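You operate a simulated robot arm through the tools that you are given. There is no shell and no other tool. Be economical: measure what you need, move in short steps, check, and stop when the job is done.

Carry out the task below with a simulated robot arm. There is one attempt and no reset: what you move stays moved.

TASK
Pour about 80 ml of engine oil into the generator's oil cup and put its lid back on.
Fine: use the blue jug on the long table and stand it back where it stood.

The check looks at the end state, three seconds after you hand in, the way a careful person would. Anything else that was tipped, shoved, dropped, spilled or broken makes it a failure. A push-on lid holds only when it is set on centred and level and pressed home; a screw cap is set on level and turned clockwise until tight.

THE ROBOT
A 7-joint arm with a two-finger parallel gripper, fixed in place. Base frame: the origin is at the foot of the arm, x ahead of it, y to its left, z up. Readings come in mm, degrees, newtons and seconds.
With the tool pointing down near the work surface it reaches from about 340 to 760 mm from the base axis. Its first joint turns from -115.0 to 115.0 degrees. Payload 3.91 kg.
Tool frame: the origin (TCP) lies between the finger pads and is the grasp point; the fingertips stand 30 mm ahead of it; z points along the fingers, y is the line along which they close. The gripper opens to 110 mm. The fingers are 20 mm wide and 10 mm thick; the gripper's body (48 by 112 mm) begins 55 mm behind the TCP.
Orientation is that of the tool frame in the base frame, as [roll, pitch, yaw] about the fixed x, y, z axes, in that order (R = Rz(yaw) Ry(pitch) Rx(roll)). With the fingers straight down and closing along the base's y, the tool's x points along the base's -x, its y along +y and its z along -z.

THE INTERFACE
- The arm moves only by the tool nudge_tool. Its argument "motion" is text: rows parted by semicolons, each of 6 numbers parted by spaces: the shift along the tool's x, y, z in mm, then the turn, a rotation vector about the tool's x, y, z in degrees. In form: x y z wx wy wz; .... A call has 1 to 12 rows; each row shifts and turns the commanded pose from where the row before left it, along the tool's axes as they then stand. "claw" is the gripper command, from -1 (shut) to 1 (fully open), values between in proportion, set as the call begins (left out, the last holds). Rows are played at 5 a second. More than 50 mm and 8.6 degrees between two rows, or a gripper value outside its range, and nothing of the call is played. Where a pose cannot be reached the arm comes as near as it can. A force on the tool above 40 N (or 10 N above the force at the start of the call, whichever is more), or a blocked arm, ends the call early, and 0.2 s more pass. The fingers move at their own pace (about 108 mm/s each) and stop on an object; they squeeze with about 40 N. The grip force told is the motor's: it shows also when the fingers shut on nothing. Time passes only in rows, and 0.2 s behind the last, so rows that do not move let the fingers close. It gives the time, the measured TCP pose, the force on the tool (base axes), the opening and the grip force at its end, in the units of the frame above (readings bear some noise).
- Cameras (640 x 400 px; columns grow to the right, rows downward): "scene" is fixed at [218.8, -648.8, 1222.4]; the picture's right is [0.94, -0.35, 0.00], its down [-0.18, -0.49, -0.85] and it looks along [0.30, 0.80, -0.52] (base axes); focal length 343 px, centre (320, 200). "wrist" rides on the gripper at [-36, 0, -57] in the tool frame; the picture's right is [0.00, -1.00, 0.00], its down [0.97, 0.00, -0.24] and it looks along [0.24, 0.00, 0.97] (tool axes); focal length 218 px, centre (320, 200). There is no depth. A picture from a camera that has moved, and an enlarged one, comes with that camera's place and axes in the base frame and with its lens.
- snapshot(camera): a new picture of that camera. No time passes.
- lift_body(by): slides the trunk up (or, below 0, down) by that many mm; the arm rides with it, the base frame stays. It gives what a move gives, with no picture.
- zoom(camera, box): a new picture of the part [left, top, right, bottom] of that camera's present view, enlarged. No time passes.
- finish_job(): hands the job in; it is judged then, once.

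Work in short steps. Places have to be worked out from the pictures, the camera data and where the tool is seen: move nearer, look again, correct. Check each grasp and each placing, and mend what went wrong. You have 120 turns and 84 pictures in all, those below and enlarged ones among them. Open the gripper and draw the arm clear of the work before you hand the job in, unless the task says otherwise; then end with one line.

The tools are called after "Call:" as name(argument=value, ...) on one line, values as JSON. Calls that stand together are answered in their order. nudge_tool: Moves the arm, as the interface text tells. Its arguments: {"type":"object","properties":{"motion":{"type":"string"},"claw":{"type":"number"}},"required":["motion"]} The other tools are called the same way: lift_body (by) slides the trunk up or down; snapshot (camera) takes a picture; zoom (camera, box) takes an enlarged picture of a part of a camera's view; finish_job () hands the job in.

At the start:

```text
t: 0.0
tcp_pos: [434.0, 217.1, 980.4]
tcp_rot: [-180.0, 0.0, 180.0]
ft_force: [-0.3, -0.4, 0.3]
gripper_width: 110.0
finger_force: 0.1
trunk travel left (down, up): [-575.0, 415.0]
```

scene: 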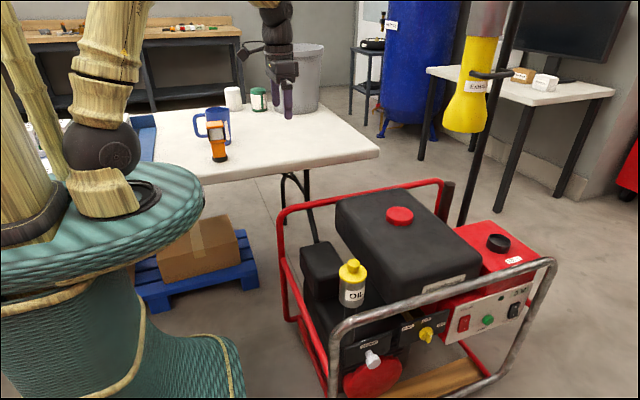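
wrist: 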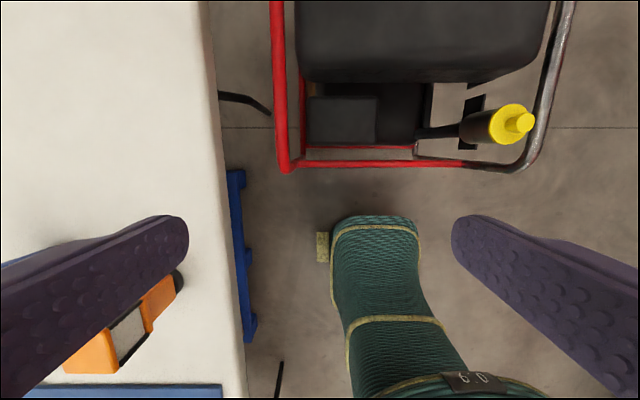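

I see the blue jug on the table and the oil cup with a yellow lid on the generator. I take enlarged views of both before moving.

Call:
zoom(camera="scene", box=[180, 70, 300, 170])

Call:
zoom(camera="scene", box=[290, 230, 450, 400])

```text
4.00 times, centred on (240, 120) of scene
camera zoom: at [218.8, -648.8, 1222.4], right [0.94, -0.35, 0.0], down [-0.18, -0.49, -0.85], along [0.3, 0.8, -0.52], focal length 1372 px, centre (640, 520)
```

zoom: 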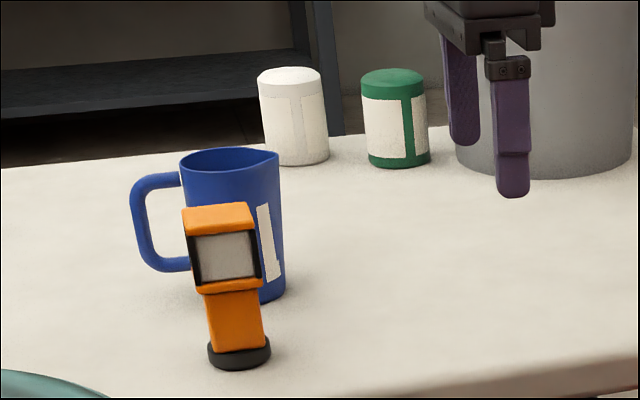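

```text
2.35 times, centred on (370, 315) of scene
camera zoom: at [218.8, -648.8, 1222.4], right [0.94, -0.35, 0.0], down [-0.18, -0.49, -0.85], along [0.3, 0.8, -0.52], focal length 807 px, centre (202, -71)
```

zoom: 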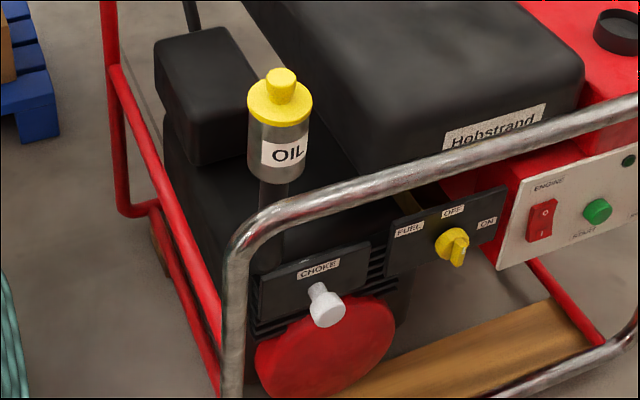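

The lid triangulates to about (506,-110,646), and the jug to about (290,607) on the table with its rim near z 860. I move above the oil cup for a closer look.

Call:
nudge_tool(motion="-4 -41 10 0 0 0;-4 -41 15 0 0 0;-4 -41 15 0 0 0;-4 -41 15 0 0 0;-4 -41 20 0 0 0;-4 -41 20 0 0 0;-4 -41 20 0 0 0;-4 -40 25 0 0 0;0 0 0 0 0 0", claw=1)

Call:
snapshot(camera="wrist")

Call:
snapshot(camera="scene")

```text
t: 2.0
tcp_pos: [466.8, -111.6, 841.8]
tcp_rot: [180.0, 0.0, -180.0]
ft_force: [0.6, -0.1, -0.5]
gripper_width: 109.9
finger_force: 0.1
trunk travel left (down, up): [-575.0, 415.0]
```

```text
79 pictures are left
camera wrist: at [502.9, -111.1, 898.9], right [0.0, -1.0, 0.0], down [-0.97, 0.0, 0.24], along [-0.24, 0.0, -0.97], focal length 218 px, centre (320, 200)
```

wrist: 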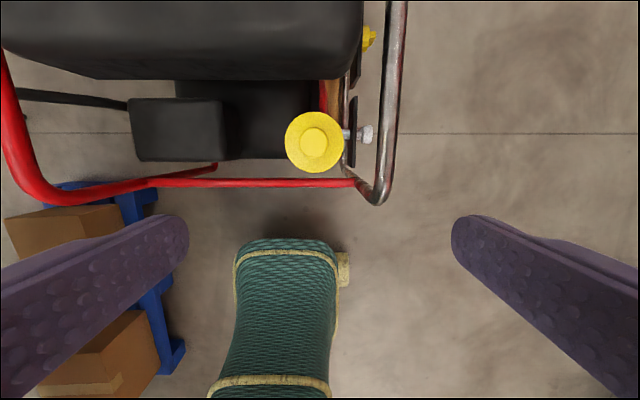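

```text
78 pictures are left
```

scene: 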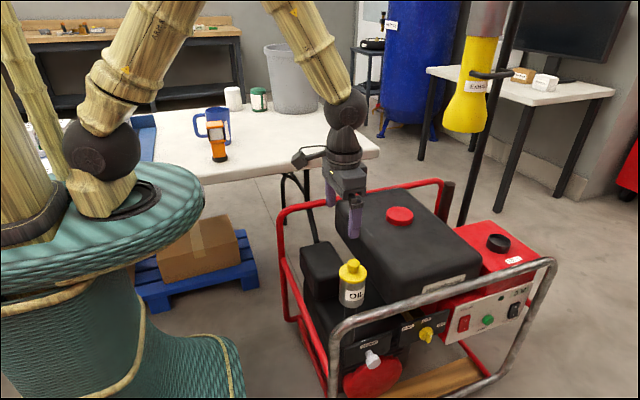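

The lid centres at about (508,-105,650), with a 30 mm knob. I take a close look to see whether it screws or pushes on.

Call:
zoom(camera="scene", box=[325, 250, 381, 320])

Call:
zoom(camera="wrist", box=[260, 90, 420, 190])

```text
5.71 times, centred on (353, 285) of scene
camera zoom: at [218.8, -648.8, 1222.4], right [0.94, -0.35, 0.0], down [-0.18, -0.49, -0.85], along [0.3, 0.8, -0.52], focal length 1960 px, centre (131, -286)
```

zoom: 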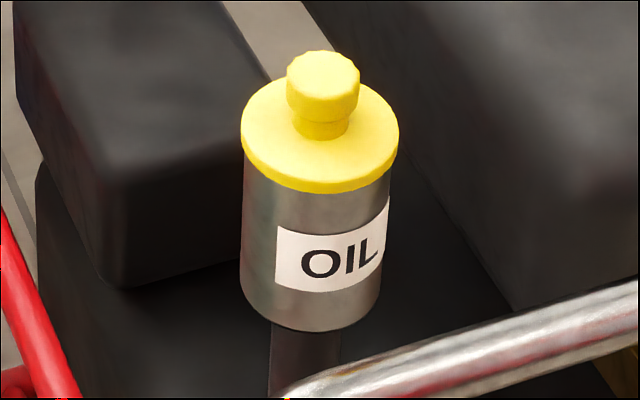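

```text
4.00 times, centred on (340, 140) of wrist
camera zoom: at [502.9, -111.1, 898.9], right [0.0, -1.0, 0.0], down [-0.97, 0.0, 0.24], along [-0.24, 0.0, -0.97], focal length 873 px, centre (240, 440)
```

zoom: 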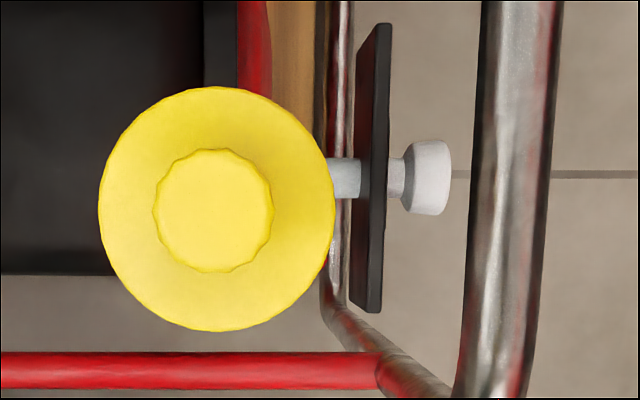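

It is a flat disc lid with a scalloped knob, disc top at z≈649 and knob head at 662–677. I descend around the knob with the gripper partly open.

Call:
nudge_tool(motion="-20 3 20 0 0 0;-20 3 30 0 0 0;0 0 30 0 0 0;0 0 30 0 0 0;0 0 25 0 0 0;0 0 14 0 0 0;0 0 0 0 0 0", claw=0.27)

Call:
snapshot(camera="wrist")

Call:
zoom(camera="scene", box=[313, 220, 409, 320])

```text
t: 3.6
tcp_pos: [504.8, -104.1, 691.6]
tcp_rot: [-179.9, 0.1, -180.0]
ft_force: [0.0, -0.4, 0.2]
gripper_width: 70.0
finger_force: 0.0
trunk travel left (down, up): [-575.0, 415.0]
```

```text
75 pictures are left
camera wrist: at [542.6, -104.3, 749.5], right [0.0, -1.0, 0.0], down [-0.97, 0.0, 0.24], along [-0.24, 0.0, -0.97], focal length 218 px, centre (320, 200)
```

wrist: 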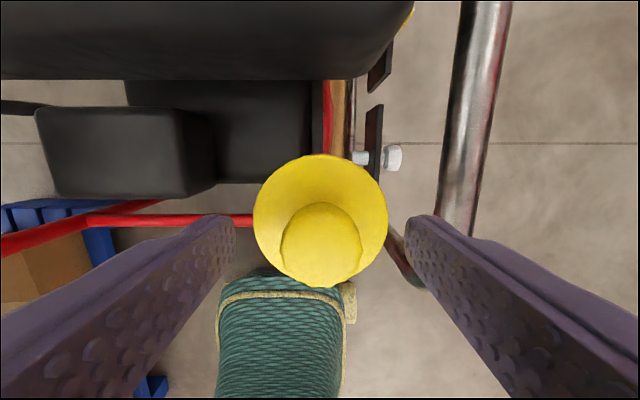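

```text
4.00 times, centred on (361, 270) of scene
camera zoom: at [218.8, -648.8, 1222.4], right [0.94, -0.35, 0.0], down [-0.18, -0.49, -0.85], along [0.3, 0.8, -0.52], focal length 1372 px, centre (156, -80)
```

zoom: 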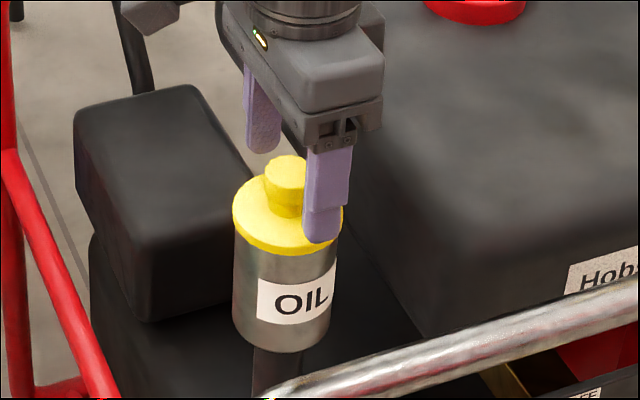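

Knob centre reads (508,-104.7). I shift +2 mm in x, lower 6 mm and close on the knob.

Call:
nudge_tool(motion="-2 0 3 0 0 0;0 0 3 0 0 0;0 0 0 0 0 0")

Call:
nudge_tool(motion="0 0 0 0 0 0;0 0 0 0 0 0;0 0 0 0 0 0", claw=-1)

```text
t: 4.4
tcp_pos: [508.5, -104.2, 686.3]
tcp_rot: [179.9, 0.1, -180.0]
ft_force: [0.0, 0.6, 0.4]
gripper_width: 70.2
finger_force: 0.0
trunk travel left (down, up): [-575.0, 415.0]
```

```text
t: 5.2
tcp_pos: [507.1, -105.6, 685.6]
tcp_rot: [179.9, 0.0, -180.0]
ft_force: [-0.1, -2.2, -0.7]
gripper_width: 27.4
finger_force: 40.0
trunk travel left (down, up): [-575.0, 415.0]
```

The knob is gripped at 27.4 mm. I lift gently to see if it pulls off.

Call:
nudge_tool(motion="0 0 -2 0 0 0;0 0 -2 0 0 0")

```text
t: 5.8
tcp_pos: [508.6, -105.1, 690.1]
tcp_rot: [-179.9, 0.0, -180.0]
ft_force: [0.5, 0.8, -0.5]
gripper_width: 27.3
finger_force: 40.0
trunk travel left (down, up): [-575.0, 415.0]
```

It rose 4 mm with no force; I check whether the lid came along.

Call:
nudge_tool(motion="0 0 -5 0 0 0;0 0 -10 0 0 0;0 0 -15 0 0 0;0 0 -20 0 0 0")

Call:
zoom(camera="scene", box=[313, 220, 409, 320])

```text
t: 6.8
tcp_pos: [507.5, -105.3, 740.1]
tcp_rot: [180.0, 0.1, 180.0]
ft_force: [-0.4, -0.5, 0.5]
gripper_width: 27.1
finger_force: 40.2
trunk travel left (down, up): [-575.0, 415.0]
```

```text
4.00 times, centred on (361, 270) of scene
camera zoom: at [218.8, -648.8, 1222.4], right [0.94, -0.35, 0.0], down [-0.18, -0.49, -0.85], along [0.3, 0.8, -0.52], focal length 1372 px, centre (156, -80)
```

zoom: 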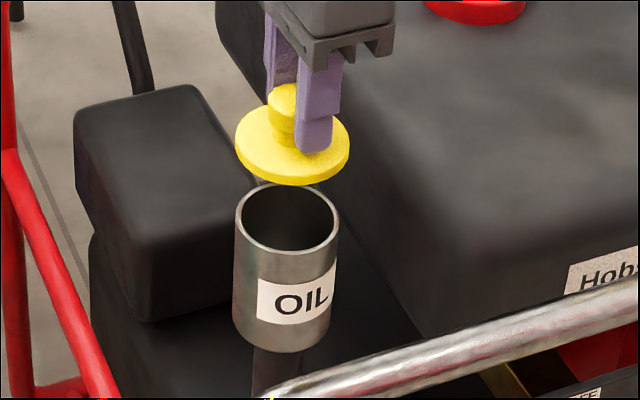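

The lid pulled off cleanly (push-on; TCP sits 36.5 mm above the disc top). I carry it up and over to a free part of the table.

Call:
nudge_tool(motion="0 0 -45 0 0 0;0 0 -45 0 0 0;0 15 -30 0 0 0;2 45 0 0 0 0;2 45 0 0 0 0;2 45 0 0 0 0;2 45 0 0 0 0;2 45 0 0 0 0;2 45 0 0 0 0;2 45 0 0 0 0;2 45 0 0 0 0;2 45 0 0 0 0")

Call:
nudge_tool(motion="5 40 0 0 0 0;5 40 0 0 0 0;5 30 0 0 0 0;0 0 0 0 0 0")

Call:
snapshot(camera="wrist")

Call:
snapshot(camera="scene")

```text
t: 9.4
tcp_pos: [489.6, 316.8, 860.3]
tcp_rot: [-180.0, -0.1, -180.0]
ft_force: [0.0, 0.2, -0.5]
gripper_width: 27.3
finger_force: 39.5
trunk travel left (down, up): [-575.0, 415.0]
```

```text
t: 10.4
tcp_pos: [474.4, 426.7, 860.9]
tcp_rot: [-180.0, 0.0, -180.0]
ft_force: [0.8, 0.8, 0.8]
gripper_width: 27.0
finger_force: 40.2
trunk travel left (down, up): [-575.0, 415.0]
```

```text
72 pictures are left
camera wrist: at [512.0, 426.4, 917.4], right [0.0, -1.0, 0.0], down [-0.97, 0.0, 0.24], along [-0.24, 0.0, -0.97], focal length 218 px, centre (320, 200)
```

wrist: 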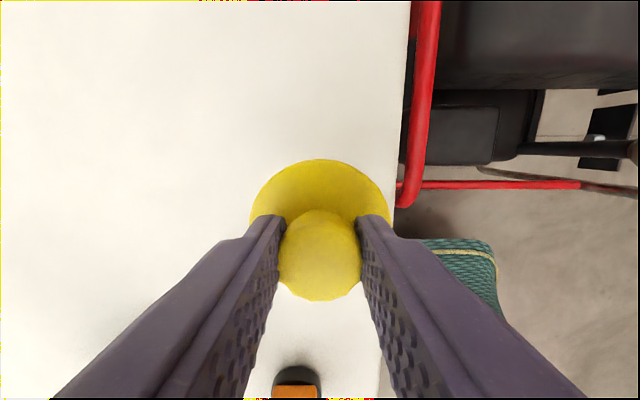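

```text
71 pictures are left
```

scene: 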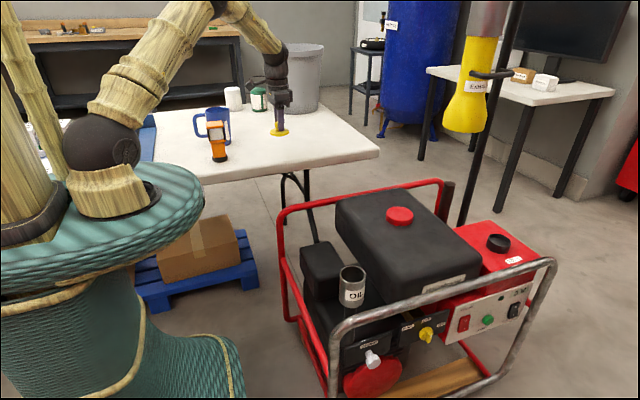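

The table edge is at y≈363 here, so there's room. I shift a little further in and lower the lid toward the table.

Call:
nudge_tool(motion="-12 8 20 0 0 0;-12 8 20 0 0 0;0 0 20 0 0 0;0 0 6 0 0 0;0 0 0 0 0 0")

Call:
nudge_tool(motion="0 0 2 0 0 0;0 0 2 0 0 0;0 0 2 0 0 0;0 0 2 0 0 0")

```text
t: 11.6
tcp_pos: [499.4, 441.2, 793.1]
tcp_rot: [179.9, -0.1, -180.0]
ft_force: [-0.2, 0.3, -0.4]
gripper_width: 27.2
finger_force: 39.7
trunk travel left (down, up): [-575.0, 415.0]
```

```text
t: 12.6
tcp_pos: [499.5, 442.8, 787.4]
tcp_rot: [179.9, 0.1, -180.0]
ft_force: [-0.8, 0.4, 9.7]
gripper_width: 27.2
finger_force: 39.9
trunk travel left (down, up): [-575.0, 415.0]
```

Contact at TCP z≈787, so the lid is down. I ease off, open, and rise.

Call:
nudge_tool(motion="0 0 -1.5 0 0 0;0 0 0 0 0 0")

Call:
nudge_tool(motion="0 0 0 0 0 0;0 0 0 0 0 0;0 0 -20 0 0 0;0 0 -40 0 0 0;0 0 -50 0 0 0;0 0 -50 0 0 0;0 0 -50 0 0 0", claw=0.2)

Call:
snapshot(camera="wrist")

```text
t: 13.2
tcp_pos: [498.0, 441.6, 787.5]
tcp_rot: [-180.0, 0.1, 180.0]
ft_force: [0.9, 2.2, 5.0]
gripper_width: 27.3
finger_force: 40.0
trunk travel left (down, up): [-575.0, 415.0]
```

```text
t: 14.8
tcp_pos: [497.4, 441.3, 996.5]
tcp_rot: [180.0, 0.0, -179.9]
ft_force: [-0.9, 0.1, -0.2]
gripper_width: 65.9
finger_force: 0.0
trunk travel left (down, up): [-575.0, 415.0]
```

```text
70 pictures are left
camera wrist: at [534.5, 441.6, 1054.8], right [0.0, -1.0, 0.0], down [-0.97, 0.0, 0.24], along [-0.24, 0.0, -0.97], focal length 218 px, centre (320, 200)
```

wrist: 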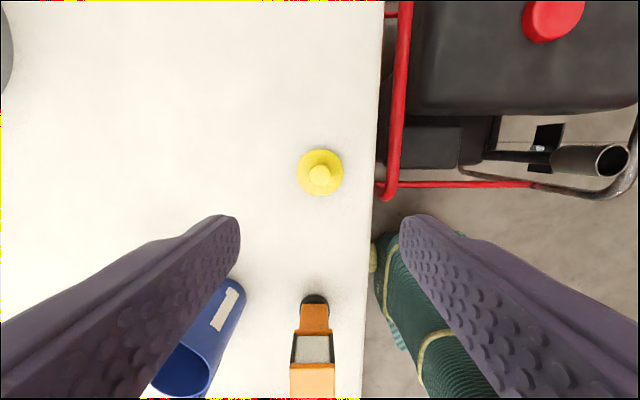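

The lid stands on the table. I move toward the jug at height to see its handle, spout and oil level.

Call:
nudge_tool(motion="30 30 -10 0 0 0;30 30 -10 0 0 0;30 30 -10 0 0 0;30 30 -10 0 0 0;30 20 0 0 0 0;20 20 0 0 0 0;0 0 0 0 0 0", claw=1)

Call:
snapshot(camera="wrist")

Call:
snapshot(camera="scene")

```text
t: 16.4
tcp_pos: [328.0, 600.0, 1038.2]
tcp_rot: [180.0, 0.0, 180.0]
ft_force: [-0.3, 0.6, -0.6]
gripper_width: 110.2
finger_force: 0.0
trunk travel left (down, up): [-575.0, 415.0]
```

```text
69 pictures are left
camera wrist: at [364.7, 600.7, 1094.9], right [0.0, -1.0, 0.0], down [-0.97, 0.0, 0.24], along [-0.24, 0.0, -0.97], focal length 218 px, centre (320, 200)
```

wrist: 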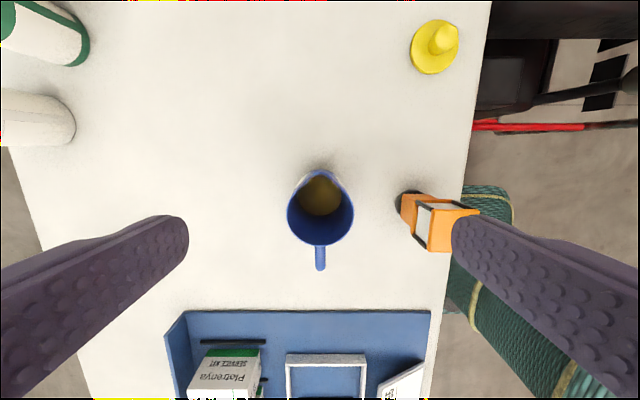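

```text
68 pictures are left
```

scene: 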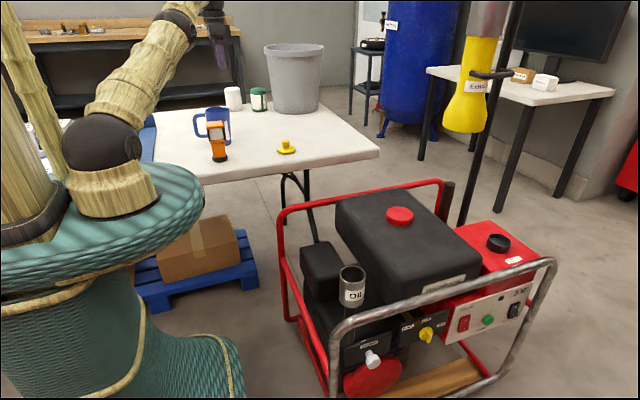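

The jug stands at (294,600), rim z≈861 and about 73 mm wide, with the spout toward +x and the handle toward -x. I'll grip its body from behind and above with the tool pitched 45°, so pouring becomes pitching the tool downward. Now I go to the pre-grasp pose.

Call:
nudge_tool(motion="35 0 10 0 0 0;35 0 20 0 0 0;35 0 30 0 0 0;0 0 30 0 0 0;0 0 0 0 -7.5 0;0 0 0 0 -7.5 0;0 0 0 0 -7.5 0;0 0 0 0 -7.5 0;0 0 0 0 -7.5 0;0 0 0 0 -7.5 0;0 0 0 0 0 0;0 0 0 0 0 0", claw=1)

Call:
snapshot(camera="wrist")

Call:
snapshot(camera="scene")

```text
t: 19.0
tcp_pos: [223.4, 600.7, 947.5]
tcp_rot: [180.0, 45.0, 179.9]
ft_force: [-0.1, 0.1, -0.3]
gripper_width: 110.0
finger_force: 0.1
trunk travel left (down, up): [-575.0, 415.0]
```

```text
67 pictures are left
camera wrist: at [209.6, 601.7, 1013.7], right [0.0, -1.0, 0.0], down [-0.86, 0.0, -0.52], along [0.52, 0.0, -0.86], focal length 218 px, centre (320, 200)
```

wrist: 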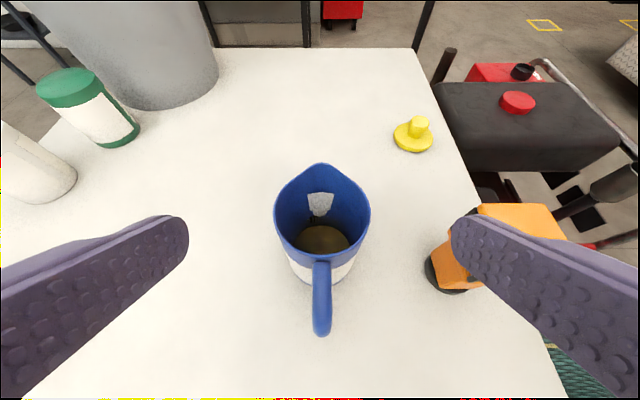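

```text
66 pictures are left
```

scene: 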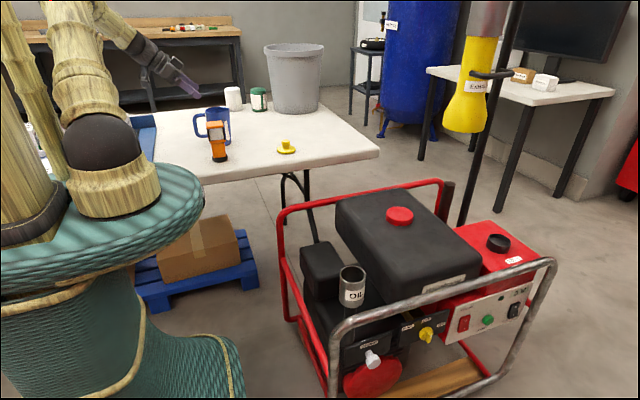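

The jug's axis is confirmed at (290,600.5). I come down onto the approach line, advance about half the distance and check before gripping.

Call:
nudge_tool(motion="18 0 18 0 0 0;18 0 18 0 0 0;0 0 20 0 0 0;0 0 20 0 0 0;0 0 20 0 0 0;0 0 0 0 0 0")

Call:
snapshot(camera="wrist")

Call:
zoom(camera="scene", box=[160, 60, 280, 170])

```text
t: 20.4
tcp_pos: [266.4, 601.9, 854.2]
tcp_rot: [-180.0, 45.0, -179.9]
ft_force: [0.2, 0.0, 0.1]
gripper_width: 110.2
finger_force: 0.1
trunk travel left (down, up): [-575.0, 415.0]
```

```text
65 pictures are left
camera wrist: at [252.4, 601.9, 920.3], right [0.0, -1.0, 0.0], down [-0.86, 0.0, -0.52], along [0.52, 0.0, -0.86], focal length 218 px, centre (320, 200)
```

wrist: 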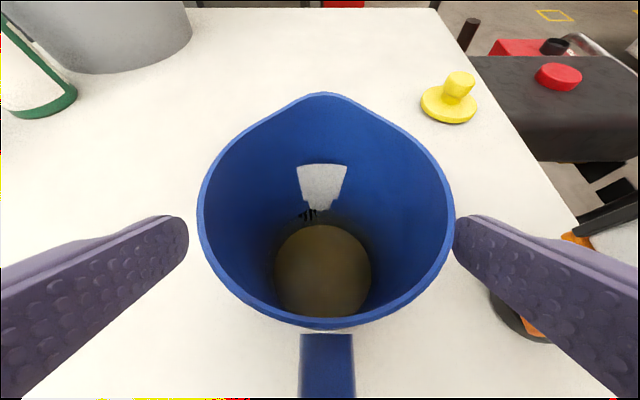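

```text
3.64 times, centred on (220, 115) of scene
camera zoom: at [218.8, -648.8, 1222.4], right [0.94, -0.35, 0.0], down [-0.18, -0.49, -0.85], along [0.3, 0.8, -0.52], focal length 1247 px, centre (684, 509)
```

zoom: 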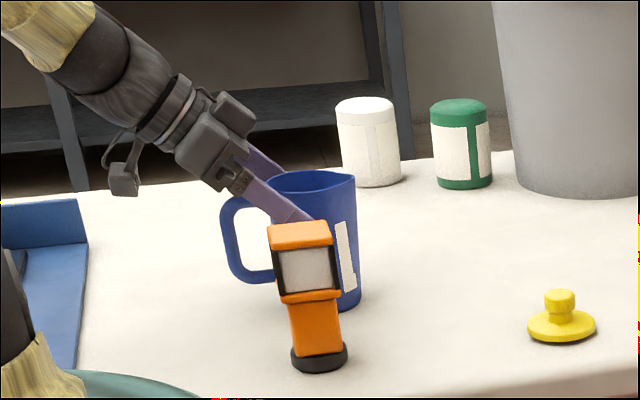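

Oil stands at roughly z 765–772, a shallow fill, so pouring will need a large tilt. I advance to the grip height at z≈830 and close.

Call:
nudge_tool(motion="1.5 -1 16 0 0 0;0 0 16 0 0 0;0 0 0 0 0 0")

Call:
nudge_tool(motion="0 0 0 0 0 0;0 0 0 0 0 0;0 0 0 0 0 0", claw=-1)

Call:
zoom(camera="scene", box=[160, 60, 280, 170])

Call:
snapshot(camera="wrist")

```text
t: 21.2
tcp_pos: [285.6, 600.4, 836.5]
tcp_rot: [179.4, 45.1, 179.6]
ft_force: [-11.2, 5.3, 36.9]
gripper_width: 109.9
finger_force: 0.1
trunk travel left (down, up): [-575.0, 415.0]
```

```text
t: 22.0
tcp_pos: [285.5, 600.2, 835.7]
tcp_rot: [179.3, 45.2, 179.6]
ft_force: [-10.8, 4.3, 44.8]
gripper_width: 74.2
finger_force: 40.2
trunk travel left (down, up): [-575.0, 415.0]
```

```text
3.64 times, centred on (220, 115) of scene
camera zoom: at [218.8, -648.8, 1222.4], right [0.94, -0.35, 0.0], down [-0.18, -0.49, -0.85], along [0.3, 0.8, -0.52], focal length 1247 px, centre (684, 509)
```

zoom: 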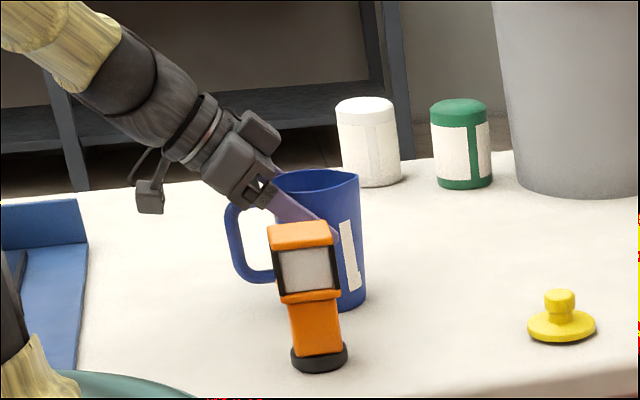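

```text
62 pictures are left
camera wrist: at [271.4, 599.7, 902.3], right [0.0, -1.0, -0.01], down [-0.85, 0.0, -0.52], along [0.52, 0.01, -0.85], focal length 218 px, centre (320, 200)
```

wrist: 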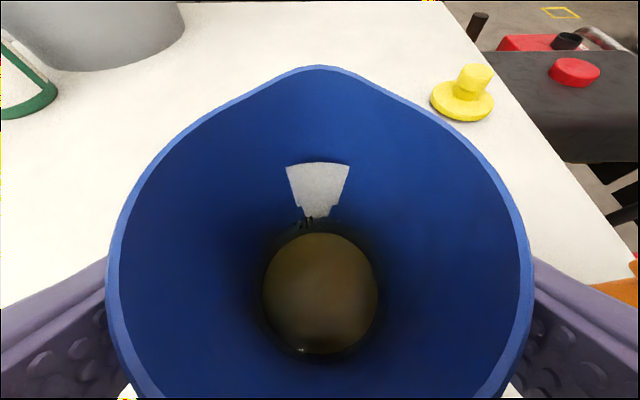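

The palm touched the jug's handle (force 37–45 N) and nudged the jug perhaps 4 mm in +x, which I'll correct on return. I open, back off 7 mm and regrip without the contact.

Call:
nudge_tool(motion="0 0 -2 0 0 0;0 0 -3 0 0 0;0 0 -3 0 0 0;0 0 0 0 0 0", claw=1)

Call:
snapshot(camera="wrist")

Call:
zoom(camera="scene", box=[180, 70, 300, 170])

```text
t: 23.0
tcp_pos: [282.9, 598.4, 834.5]
tcp_rot: [-179.8, 45.1, -179.9]
ft_force: [-2.0, 0.6, 10.5]
gripper_width: 110.2
finger_force: 0.1
trunk travel left (down, up): [-575.0, 415.0]
```

```text
61 pictures are left
camera wrist: at [267.7, 599.4, 901.4], right [0.0, -1.0, 0.0], down [-0.86, 0.0, -0.52], along [0.52, 0.0, -0.86], focal length 218 px, centre (320, 200)
```

wrist: 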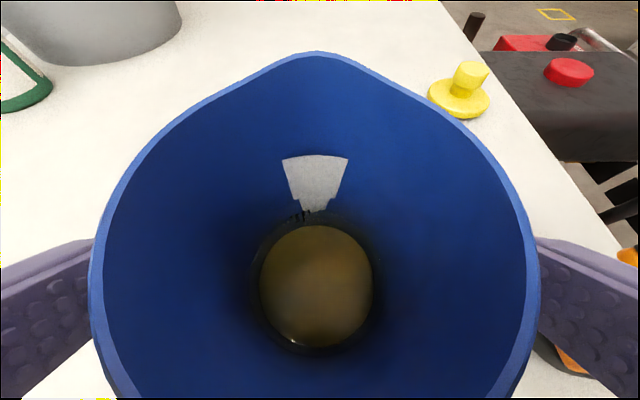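

```text
4.00 times, centred on (240, 120) of scene
camera zoom: at [218.8, -648.8, 1222.4], right [0.94, -0.35, 0.0], down [-0.18, -0.49, -0.85], along [0.3, 0.8, -0.52], focal length 1372 px, centre (640, 520)
```

zoom: 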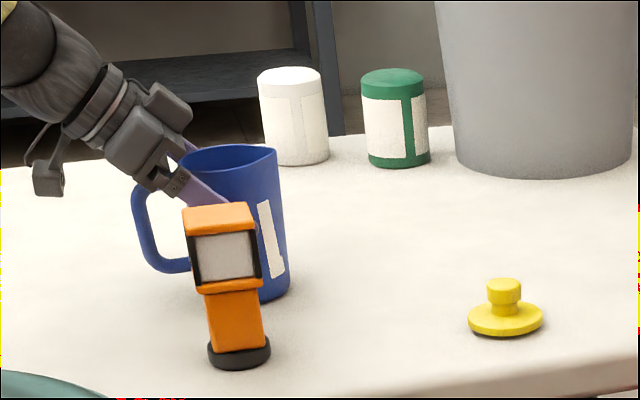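

The tool still presses on the jug (10 N) and tilts it slightly backward. I back off further.

Call:
nudge_tool(motion="0 0 -4 0 0 0;0 0 -4 0 0 0;0 0 0 0 0 0", claw=1)

Call:
snapshot(camera="wrist")

Call:
zoom(camera="scene", box=[180, 70, 300, 170])

```text
t: 23.8
tcp_pos: [275.8, 600.0, 841.6]
tcp_rot: [-179.9, 45.0, -180.0]
ft_force: [1.4, 0.0, -0.9]
gripper_width: 110.0
finger_force: 0.1
trunk travel left (down, up): [-575.0, 415.0]
```

```text
59 pictures are left
camera wrist: at [262.1, 600.5, 908.0], right [0.0, -1.0, 0.0], down [-0.86, 0.0, -0.52], along [0.52, 0.0, -0.86], focal length 218 px, centre (320, 200)
```

wrist: 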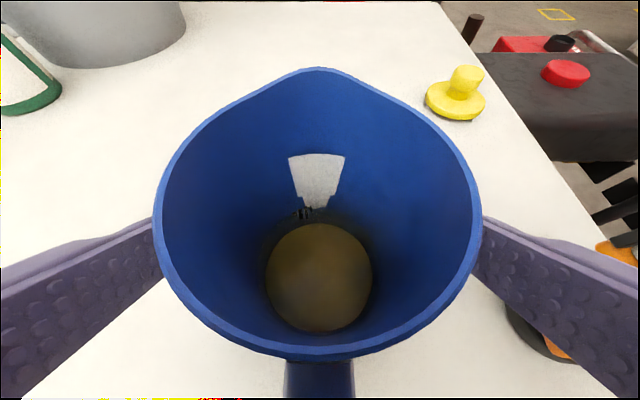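

```text
4.00 times, centred on (240, 120) of scene
camera zoom: at [218.8, -648.8, 1222.4], right [0.94, -0.35, 0.0], down [-0.18, -0.49, -0.85], along [0.3, 0.8, -0.52], focal length 1372 px, centre (640, 520)
```

zoom: 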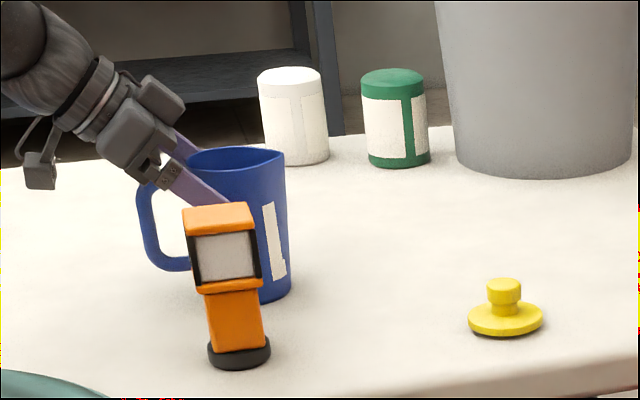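

The jug now stands free, shifted about 6 mm in +x. The handle top at z≈857 was hitting the palm's lower edge, so I back off, steepen the pitch to 53° and come in with TCP at (294,600,837).

Call:
nudge_tool(motion="0 0 -15 0 0 0;0 0 0 0 8 0;-7 0 10 0 0 0;-7 0 10 0 0 0;0 0 5 0 0 0;0 0 4 0 0 0;0 0 0 0 0 0", claw=1)

Call:
zoom(camera="scene", box=[180, 70, 300, 170])

```text
t: 25.4
tcp_pos: [294.5, 600.6, 837.4]
tcp_rot: [180.0, 36.9, 179.9]
ft_force: [-0.6, 0.1, 0.5]
gripper_width: 109.9
finger_force: 0.1
trunk travel left (down, up): [-575.0, 415.0]
```

```text
4.00 times, centred on (240, 120) of scene
camera zoom: at [218.8, -648.8, 1222.4], right [0.94, -0.35, 0.0], down [-0.18, -0.49, -0.85], along [0.3, 0.8, -0.52], focal length 1372 px, centre (640, 520)
```

zoom: 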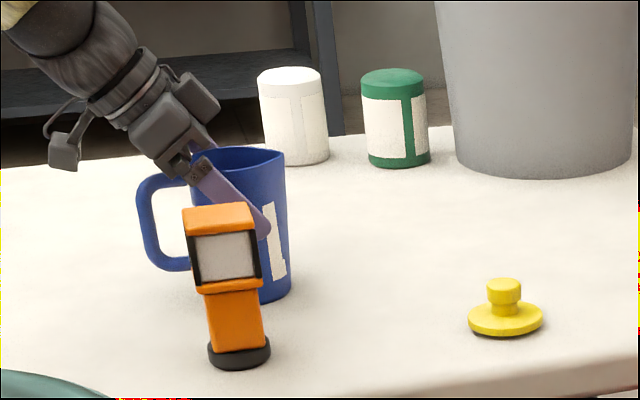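

No contact, pose is (294.5,600.6,837.4) and the jug is undisturbed. I close and lift a little, taking several force readings for the weight.

Call:
nudge_tool(motion="0 0 0 0 0 0;0 0 0 0 0 0;0 0 0 0 0 0", claw=-1)

Call:
nudge_tool(motion="-3 0 -4 0 0 0;-6 0 -8 0 0 0;0 0 0 0 0 0;0 0 0 0 0 0")

Call:
nudge_tool(motion="0 0 0 0 0 0")

Call:
zoom(camera="scene", box=[180, 70, 300, 170])

```text
t: 26.2
tcp_pos: [294.4, 600.0, 838.7]
tcp_rot: [180.0, 37.0, 180.0]
ft_force: [-1.3, 1.8, 0.1]
gripper_width: 74.4
finger_force: 39.6
trunk travel left (down, up): [-575.0, 415.0]
```

```text
t: 27.2
tcp_pos: [294.2, 600.6, 852.3]
tcp_rot: [180.0, 37.0, -180.0]
ft_force: [-0.4, 0.5, -3.0]
gripper_width: 74.1
finger_force: 40.6
trunk travel left (down, up): [-575.0, 415.0]
```

```text
t: 27.6
tcp_pos: [294.2, 600.3, 852.6]
tcp_rot: [-179.9, 37.0, -179.9]
ft_force: [-1.1, 0.2, -2.9]
gripper_width: 74.2
finger_force: 40.0
trunk travel left (down, up): [-575.0, 415.0]
```

```text
4.00 times, centred on (240, 120) of scene
camera zoom: at [218.8, -648.8, 1222.4], right [0.94, -0.35, 0.0], down [-0.18, -0.49, -0.85], along [0.3, 0.8, -0.52], focal length 1372 px, centre (640, 520)
```

zoom: 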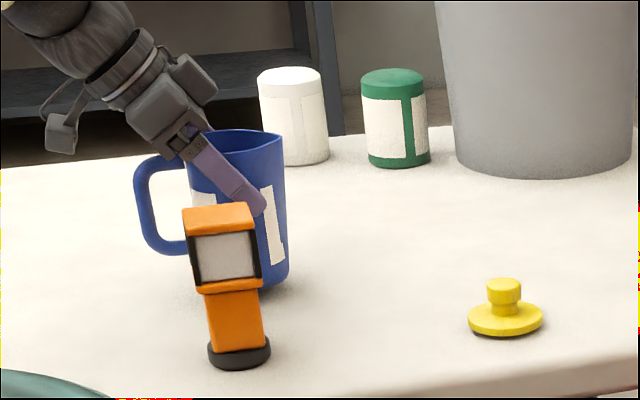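

The jug is up and level, weighing about 3 N. I take more readings to average the starting weight.

Call:
nudge_tool(motion="0 0 0 0 0 0")

Call:
nudge_tool(motion="0 0 0 0 0 0")

Call:
nudge_tool(motion="0 0 0 0 0 0")

Call:
nudge_tool(motion="0 0 0 0 0 0")

Call:
nudge_tool(motion="0 0 0 0 0 0")

Call:
nudge_tool(motion="0 0 0 0 0 0")

Call:
nudge_tool(motion="0 0 0 0 0 0")

Call:
nudge_tool(motion="0 0 0 0 0 0")

Call:
nudge_tool(motion="0 0 0 0 0 0")

Call:
nudge_tool(motion="0 0 0 0 0 0")

Call:
nudge_tool(motion="0 0 0 0 0 0")

Call:
nudge_tool(motion="0 0 0 0 0 0")

Call:
snapshot(camera="wrist")

```text
t: 28.0
tcp_pos: [294.4, 599.3, 852.9]
tcp_rot: [180.0, 37.0, 180.0]
ft_force: [-0.4, -0.4, -2.2]
gripper_width: 74.2
finger_force: 39.7
trunk travel left (down, up): [-575.0, 415.0]
```

```text
t: 28.4
tcp_pos: [295.2, 600.7, 852.6]
tcp_rot: [180.0, 37.0, 180.0]
ft_force: [0.1, 0.3, -3.2]
gripper_width: 74.2
finger_force: 39.8
trunk travel left (down, up): [-575.0, 415.0]
```

```text
t: 28.8
tcp_pos: [295.3, 599.1, 852.3]
tcp_rot: [180.0, 37.0, 180.0]
ft_force: [0.3, 0.0, -2.7]
gripper_width: 74.2
finger_force: 39.9
trunk travel left (down, up): [-575.0, 415.0]
```

```text
t: 29.2
tcp_pos: [294.9, 599.6, 852.3]
tcp_rot: [-179.9, 37.0, -179.9]
ft_force: [0.2, 0.8, -1.1]
gripper_width: 74.2
finger_force: 40.2
trunk travel left (down, up): [-575.0, 415.0]
```

```text
t: 29.6
tcp_pos: [295.6, 600.5, 852.8]
tcp_rot: [-180.0, 36.9, -180.0]
ft_force: [-0.5, 0.3, -2.9]
gripper_width: 74.5
finger_force: 40.6
trunk travel left (down, up): [-575.0, 415.0]
```

```text
t: 30.0
tcp_pos: [295.3, 600.2, 851.0]
tcp_rot: [-180.0, 37.0, -180.0]
ft_force: [-1.0, -0.2, -4.0]
gripper_width: 74.5
finger_force: 40.4
trunk travel left (down, up): [-575.0, 415.0]
```

```text
t: 30.4
tcp_pos: [295.7, 599.1, 852.7]
tcp_rot: [179.9, 37.0, -179.9]
ft_force: [0.7, -0.8, -3.2]
gripper_width: 74.1
finger_force: 40.2
trunk travel left (down, up): [-575.0, 415.0]
```

```text
t: 30.8
tcp_pos: [296.2, 600.8, 852.7]
tcp_rot: [-179.9, 36.9, 179.9]
ft_force: [-0.2, -0.6, -3.2]
gripper_width: 74.3
finger_force: 39.9
trunk travel left (down, up): [-575.0, 415.0]
```

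```text
t: 31.2
tcp_pos: [295.9, 600.7, 852.8]
tcp_rot: [180.0, 37.0, 180.0]
ft_force: [-0.6, 1.0, -2.2]
gripper_width: 74.3
finger_force: 40.6
trunk travel left (down, up): [-575.0, 415.0]
```

```text
t: 31.6
tcp_pos: [292.4, 601.8, 851.9]
tcp_rot: [-179.9, 37.0, -179.9]
ft_force: [-0.5, 1.0, -1.9]
gripper_width: 74.4
finger_force: 40.2
trunk travel left (down, up): [-575.0, 415.0]
```

```text
t: 32.0
tcp_pos: [295.3, 600.3, 853.0]
tcp_rot: [-179.9, 37.1, 179.9]
ft_force: [-0.7, 0.2, -2.0]
gripper_width: 74.2
finger_force: 40.2
trunk travel left (down, up): [-575.0, 415.0]
```

```text
t: 32.4
tcp_pos: [293.8, 599.7, 852.7]
tcp_rot: [179.9, 37.1, -179.8]
ft_force: [0.3, -0.2, -2.3]
gripper_width: 74.3
finger_force: 39.5
trunk travel left (down, up): [-575.0, 415.0]
```

```text
55 pictures are left
camera wrist: at [289.7, 600.8, 920.3], right [0.0, -1.0, 0.0], down [-0.92, 0.0, -0.39], along [0.39, 0.0, -0.92], focal length 218 px, centre (320, 200)
```

wrist: 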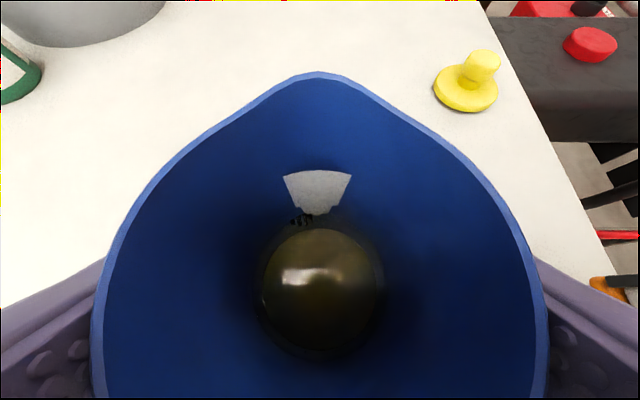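

The weight averages 2.6 N and the view suggests about 110 ml in the jug. I lift it clear above the meter, then carry it level toward the cup.

Call:
nudge_tool(motion="-9 0 -12 0 0 0;-18 0 -24 0 0 0;-18 0 -24 0 0 0;-18 0 -24 0 0 0;-18 0 -24 0 0 0;-4 -15 3 0 0 0;-8 -25 6 0 0 0;-8 -35 6 0 0 0;-8 -35 6 0 0 0;-8 -35 6 0 0 0;-8 -35 6 0 0 0;-8 -35 6 0 0 0")

Call:
nudge_tool(motion="-8 -35 6 0 0 0;-8 -35 6 0 0 0;-8 -35 6 0 0 0;-8 -35 6 0 0 0;-8 -35 6 0 0 0;-8 -35 6 0 0 0;-8 -35 6 0 0 0;-4 -35 3 0 0 0;0 -35 0 0 0 0;0 -35 0 0 0 0;0 -35 0 0 0 0;0 -35 0 0 0 0")

Call:
snapshot(camera="scene")

```text
t: 35.0
tcp_pos: [358.5, 385.0, 987.4]
tcp_rot: [180.0, 36.9, 180.0]
ft_force: [-0.2, 0.7, -2.3]
gripper_width: 74.5
finger_force: 40.1
trunk travel left (down, up): [-575.0, 415.0]
```

```text
t: 37.6
tcp_pos: [436.7, -28.3, 988.6]
tcp_rot: [179.1, 37.0, 178.6]
ft_force: [-0.6, -0.5, -2.8]
gripper_width: 74.3
finger_force: 40.4
out of reach, approached as far as the arm can: row 11
trunk travel left (down, up): [-575.0, 415.0]
```

```text
54 pictures are left
```

scene: 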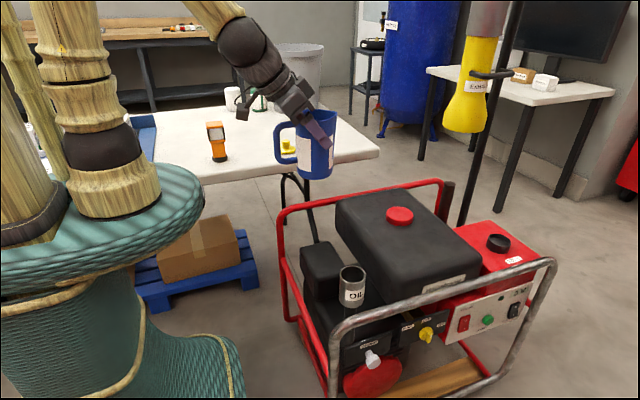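

The arm hit a limit close to y≈-28 at this height. I lower and move outward a bit before continuing.

Call:
nudge_tool(motion="15 0 20 0 0 0;15 0 20 0 0 0;15 0 20 0 0 0;0 -10 0 0 0 0")

```text
t: 38.6
tcp_pos: [438.5, -52.9, 937.6]
tcp_rot: [180.0, 37.0, 179.9]
ft_force: [0.9, 0.7, -1.5]
gripper_width: 74.4
finger_force: 39.7
out of reach, approached as far as the arm can: row 2, 3
trunk travel left (down, up): [-575.0, 415.0]
```

The pose is level again at (438,-53,938). I tilt by about 30° (safe for the shallow fill) while moving to y=-105, which should ease the reach.

Call:
nudge_tool(motion="0 -10 0 0 5 0;0 -10 0 0 5 0;0 -10 0 0 5 0;0 -10 0 0 5 0;0 -12 0 0 5 0;0 0 0 0 5 0;0 0 0 0 0 0")

Call:
snapshot(camera="scene")

```text
t: 40.2
tcp_pos: [415.1, -106.4, 958.3]
tcp_rot: [179.9, 6.9, 179.9]
ft_force: [-0.4, -0.2, -2.3]
gripper_width: 74.2
finger_force: 40.5
out of reach, approached as far as the arm can: row 4, 5, 6
trunk travel left (down, up): [-575.0, 415.0]
```

```text
53 pictures are left
```

scene: 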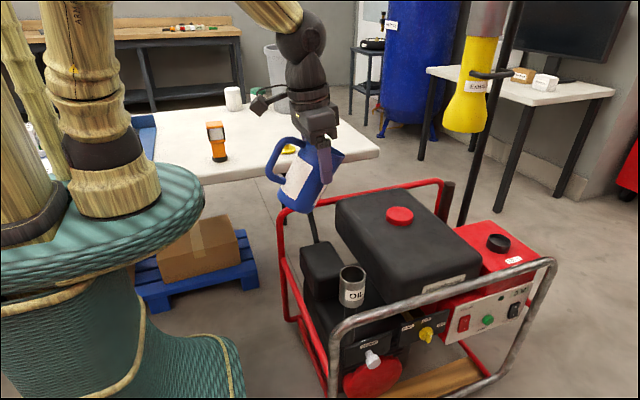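

Now pitched about 83° at (415,-106,958). I descend and move outward toward the pouring zone, where the arm earlier reached easily.

Call:
nudge_tool(motion="-3 0 20 0 0 0;-3 0 25 0 0 0;-3 0 25 0 0 0;-3 0 25 0 0 0;-3 0 25 0 0 0;0 0 0 0 0 0")

```text
t: 41.6
tcp_pos: [373.5, -108.3, 912.9]
tcp_rot: [-180.0, 6.9, 179.9]
ft_force: [0.0, -0.2, -2.7]
gripper_width: 74.3
finger_force: 40.0
out of reach, approached as far as the arm can: row 1, 2, 3, 4, 5
trunk travel left (down, up): [-575.0, 415.0]
```

The arm drifted inward instead of down, so a joint limit is involved. I look at the configuration.

Call:
snapshot(camera="scene")

Call:
snapshot(camera="wrist")

```text
52 pictures are left
```

scene: 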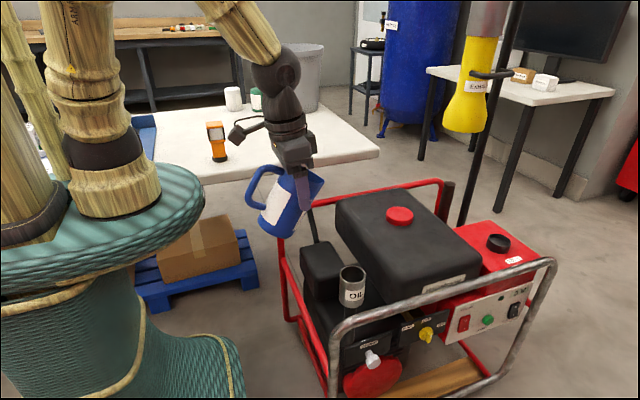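

```text
51 pictures are left
camera wrist: at [402.9, -108.5, 974.8], right [0.0, -1.0, 0.0], down [-0.99, 0.0, 0.12], along [-0.12, 0.0, -0.99], focal length 218 px, centre (320, 200)
```

wrist: 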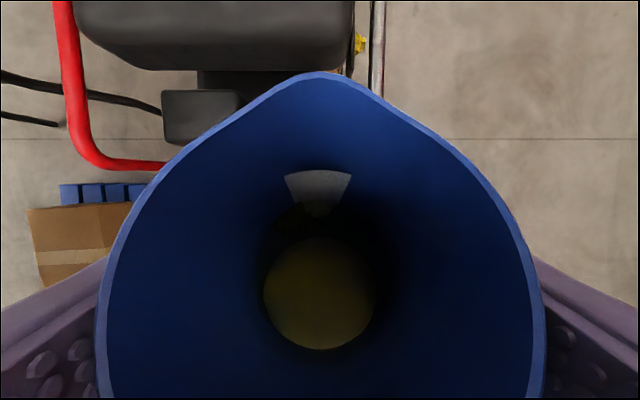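

The elbow looks folded hard. I try moving outward (+x) and watch the response.

Call:
nudge_tool(motion="-20 0 2 0 0 0;-20 0 2 0 0 0;-20 0 2 0 0 0;0 0 0 0 0 0")

```text
t: 42.6
tcp_pos: [403.4, -110.4, 943.2]
tcp_rot: [180.0, 7.0, 180.0]
ft_force: [-0.1, -0.2, -2.7]
gripper_width: 74.3
finger_force: 40.2
out of reach, approached as far as the arm can: row 1, 2, 3
trunk travel left (down, up): [-575.0, 415.0]
```

The reachable locus suggests a shoulder/elbow joint got stuck along the path. I retrace toward y≈200 near the starting posture, keeping the jug at this gentle tilt, and watch when the pose becomes reachable.

Call:
nudge_tool(motion="0 35 0 0 0 0;0 35 0 0 0 0;0 35 0 0 0 0;0 35 0 0 0 0;0 35 0 0 0 0;0 35 0 0 0 0;0 35 0 0 0 0;0 35 0 0 0 0;0 35 0 0 0 0;0 0 0 0 0 0")

Call:
snapshot(camera="scene")

```text
t: 44.8
tcp_pos: [373.8, 190.9, 969.3]
tcp_rot: [179.9, 6.9, 179.9]
ft_force: [-0.8, -0.7, -2.2]
gripper_width: 74.5
finger_force: 40.3
out of reach, approached as far as the arm can: row 2, 3, 4, 5, 6
trunk travel left (down, up): [-575.0, 415.0]
```

```text
50 pictures are left
```

scene: 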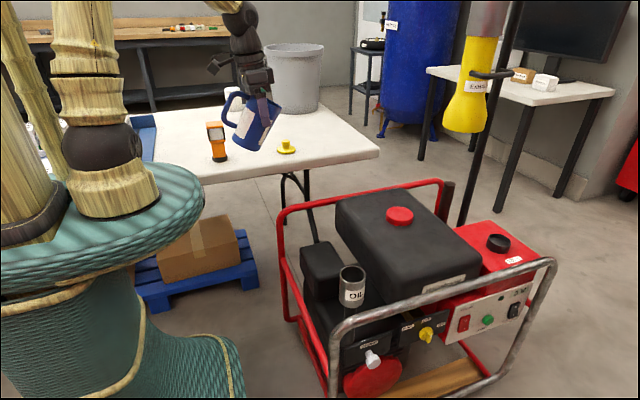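

Reachable again here. I move out to the starting posture area with P≈83° and check.

Call:
nudge_tool(motion="-20 5 0 0 0 0;-20 5 0 0 0 0;-20 5 0 0 0 0;-20 5 0 0 0 0;-10 0 5 0 0 0;0 0 10 0 0 0")

Call:
nudge_tool(motion="-5 -10 10 0 0 0;-5 -10 10 0 0 0;-5 -15 15 0 0 0;-5 -15 15 0 0 0")

Call:
snapshot(camera="scene")

```text
t: 46.2
tcp_pos: [464.5, 210.4, 966.7]
tcp_rot: [-179.9, 7.1, -179.9]
ft_force: [0.2, -0.9, -2.4]
gripper_width: 74.1
finger_force: 40.3
trunk travel left (down, up): [-575.0, 415.0]
```

```text
t: 47.2
tcp_pos: [489.9, 158.9, 920.4]
tcp_rot: [179.9, 7.0, 180.0]
ft_force: [-0.9, 0.0, -2.1]
gripper_width: 74.2
finger_force: 39.8
trunk travel left (down, up): [-575.0, 415.0]
```

```text
49 pictures are left
```

scene: 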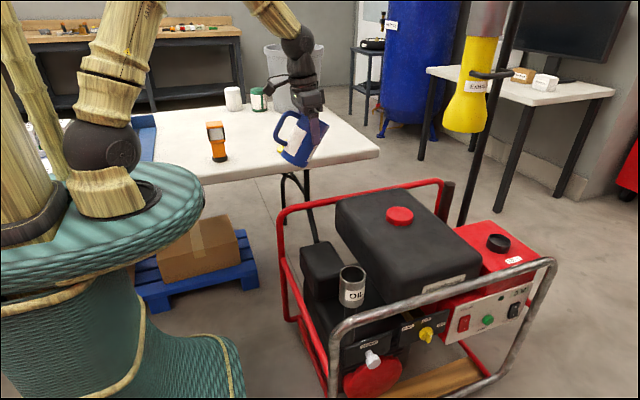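

Posture is good again (upper arm leaning forward). I continue to y=-105 at z≈880.

Call:
nudge_tool(motion="0 -20 20 0 0 0;2 -30 15 0 0 0;2 -35 0 0 0 0;2 -35 0 0 0 0;2 -35 0 0 0 0;2 -35 0 0 0 0;2 -35 0 0 0 0;2 -30 0 0 0 0;0 -9 0 0 0 0;0 0 0 0 0 0")

Call:
snapshot(camera="wrist")

```text
t: 49.4
tcp_pos: [480.9, -104.9, 883.0]
tcp_rot: [-180.0, 7.0, 180.0]
ft_force: [0.7, 0.4, -2.1]
gripper_width: 74.1
finger_force: 39.9
trunk travel left (down, up): [-575.0, 415.0]
```

```text
48 pictures are left
camera wrist: at [510.3, -104.7, 944.8], right [0.0, -1.0, 0.0], down [-0.99, 0.0, 0.12], along [-0.12, 0.0, -0.99], focal length 218 px, centre (320, 200)
```

wrist: 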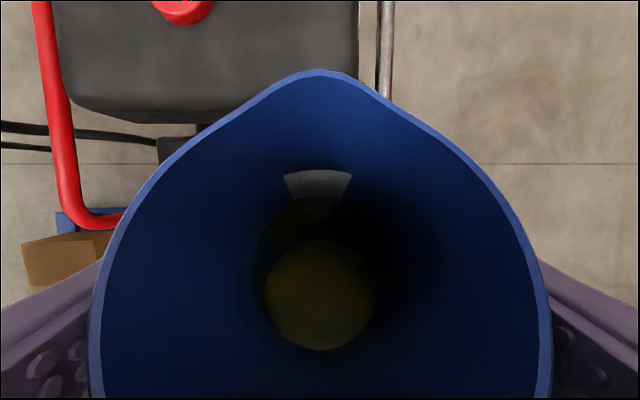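

In place above the cup. I tilt to about 50° (still below the expected onset) and then descend part way.

Call:
nudge_tool(motion="0 0 0 0 5 0;0 0 0 0 5 0;0 0 0 0 5 0;0 0 0 0 5 0;-2 0 30 0 0 0;-2 0 30 0 0 0;-2 0 30 0 0 0;-2 0 30 0 0 0;0 0 0 0 0 0")

Call:
snapshot(camera="scene")

Call:
snapshot(camera="wrist")

```text
t: 51.4
tcp_pos: [461.4, -104.3, 764.0]
tcp_rot: [179.9, -13.0, -179.9]
ft_force: [0.0, 0.7, -2.5]
gripper_width: 74.2
finger_force: 40.0
trunk travel left (down, up): [-575.0, 415.0]
```

```text
47 pictures are left
```

scene: 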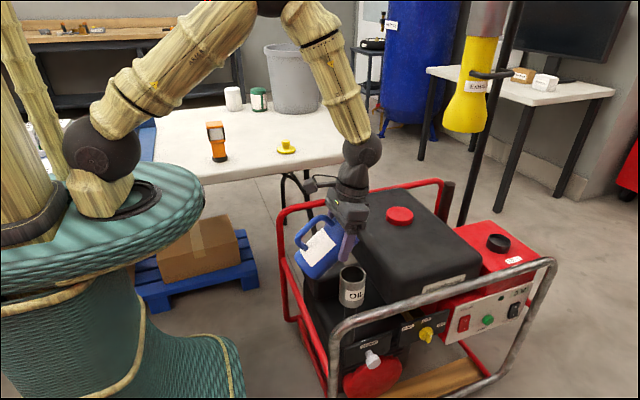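

```text
46 pictures are left
camera wrist: at [510.4, -104.1, 812.1], right [0.0, -1.0, 0.0], down [-0.89, 0.0, 0.45], along [-0.45, 0.0, -0.89], focal length 218 px, centre (320, 200)
```

wrist: 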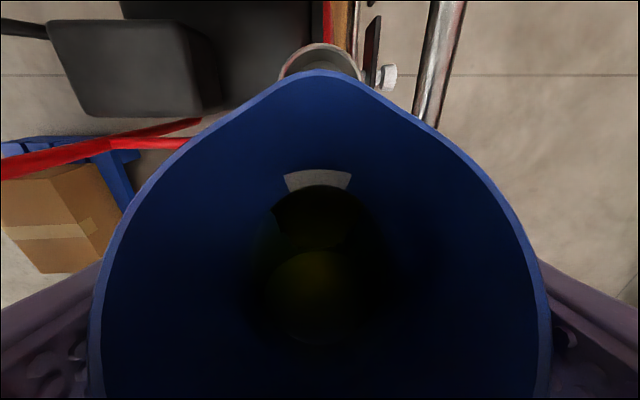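

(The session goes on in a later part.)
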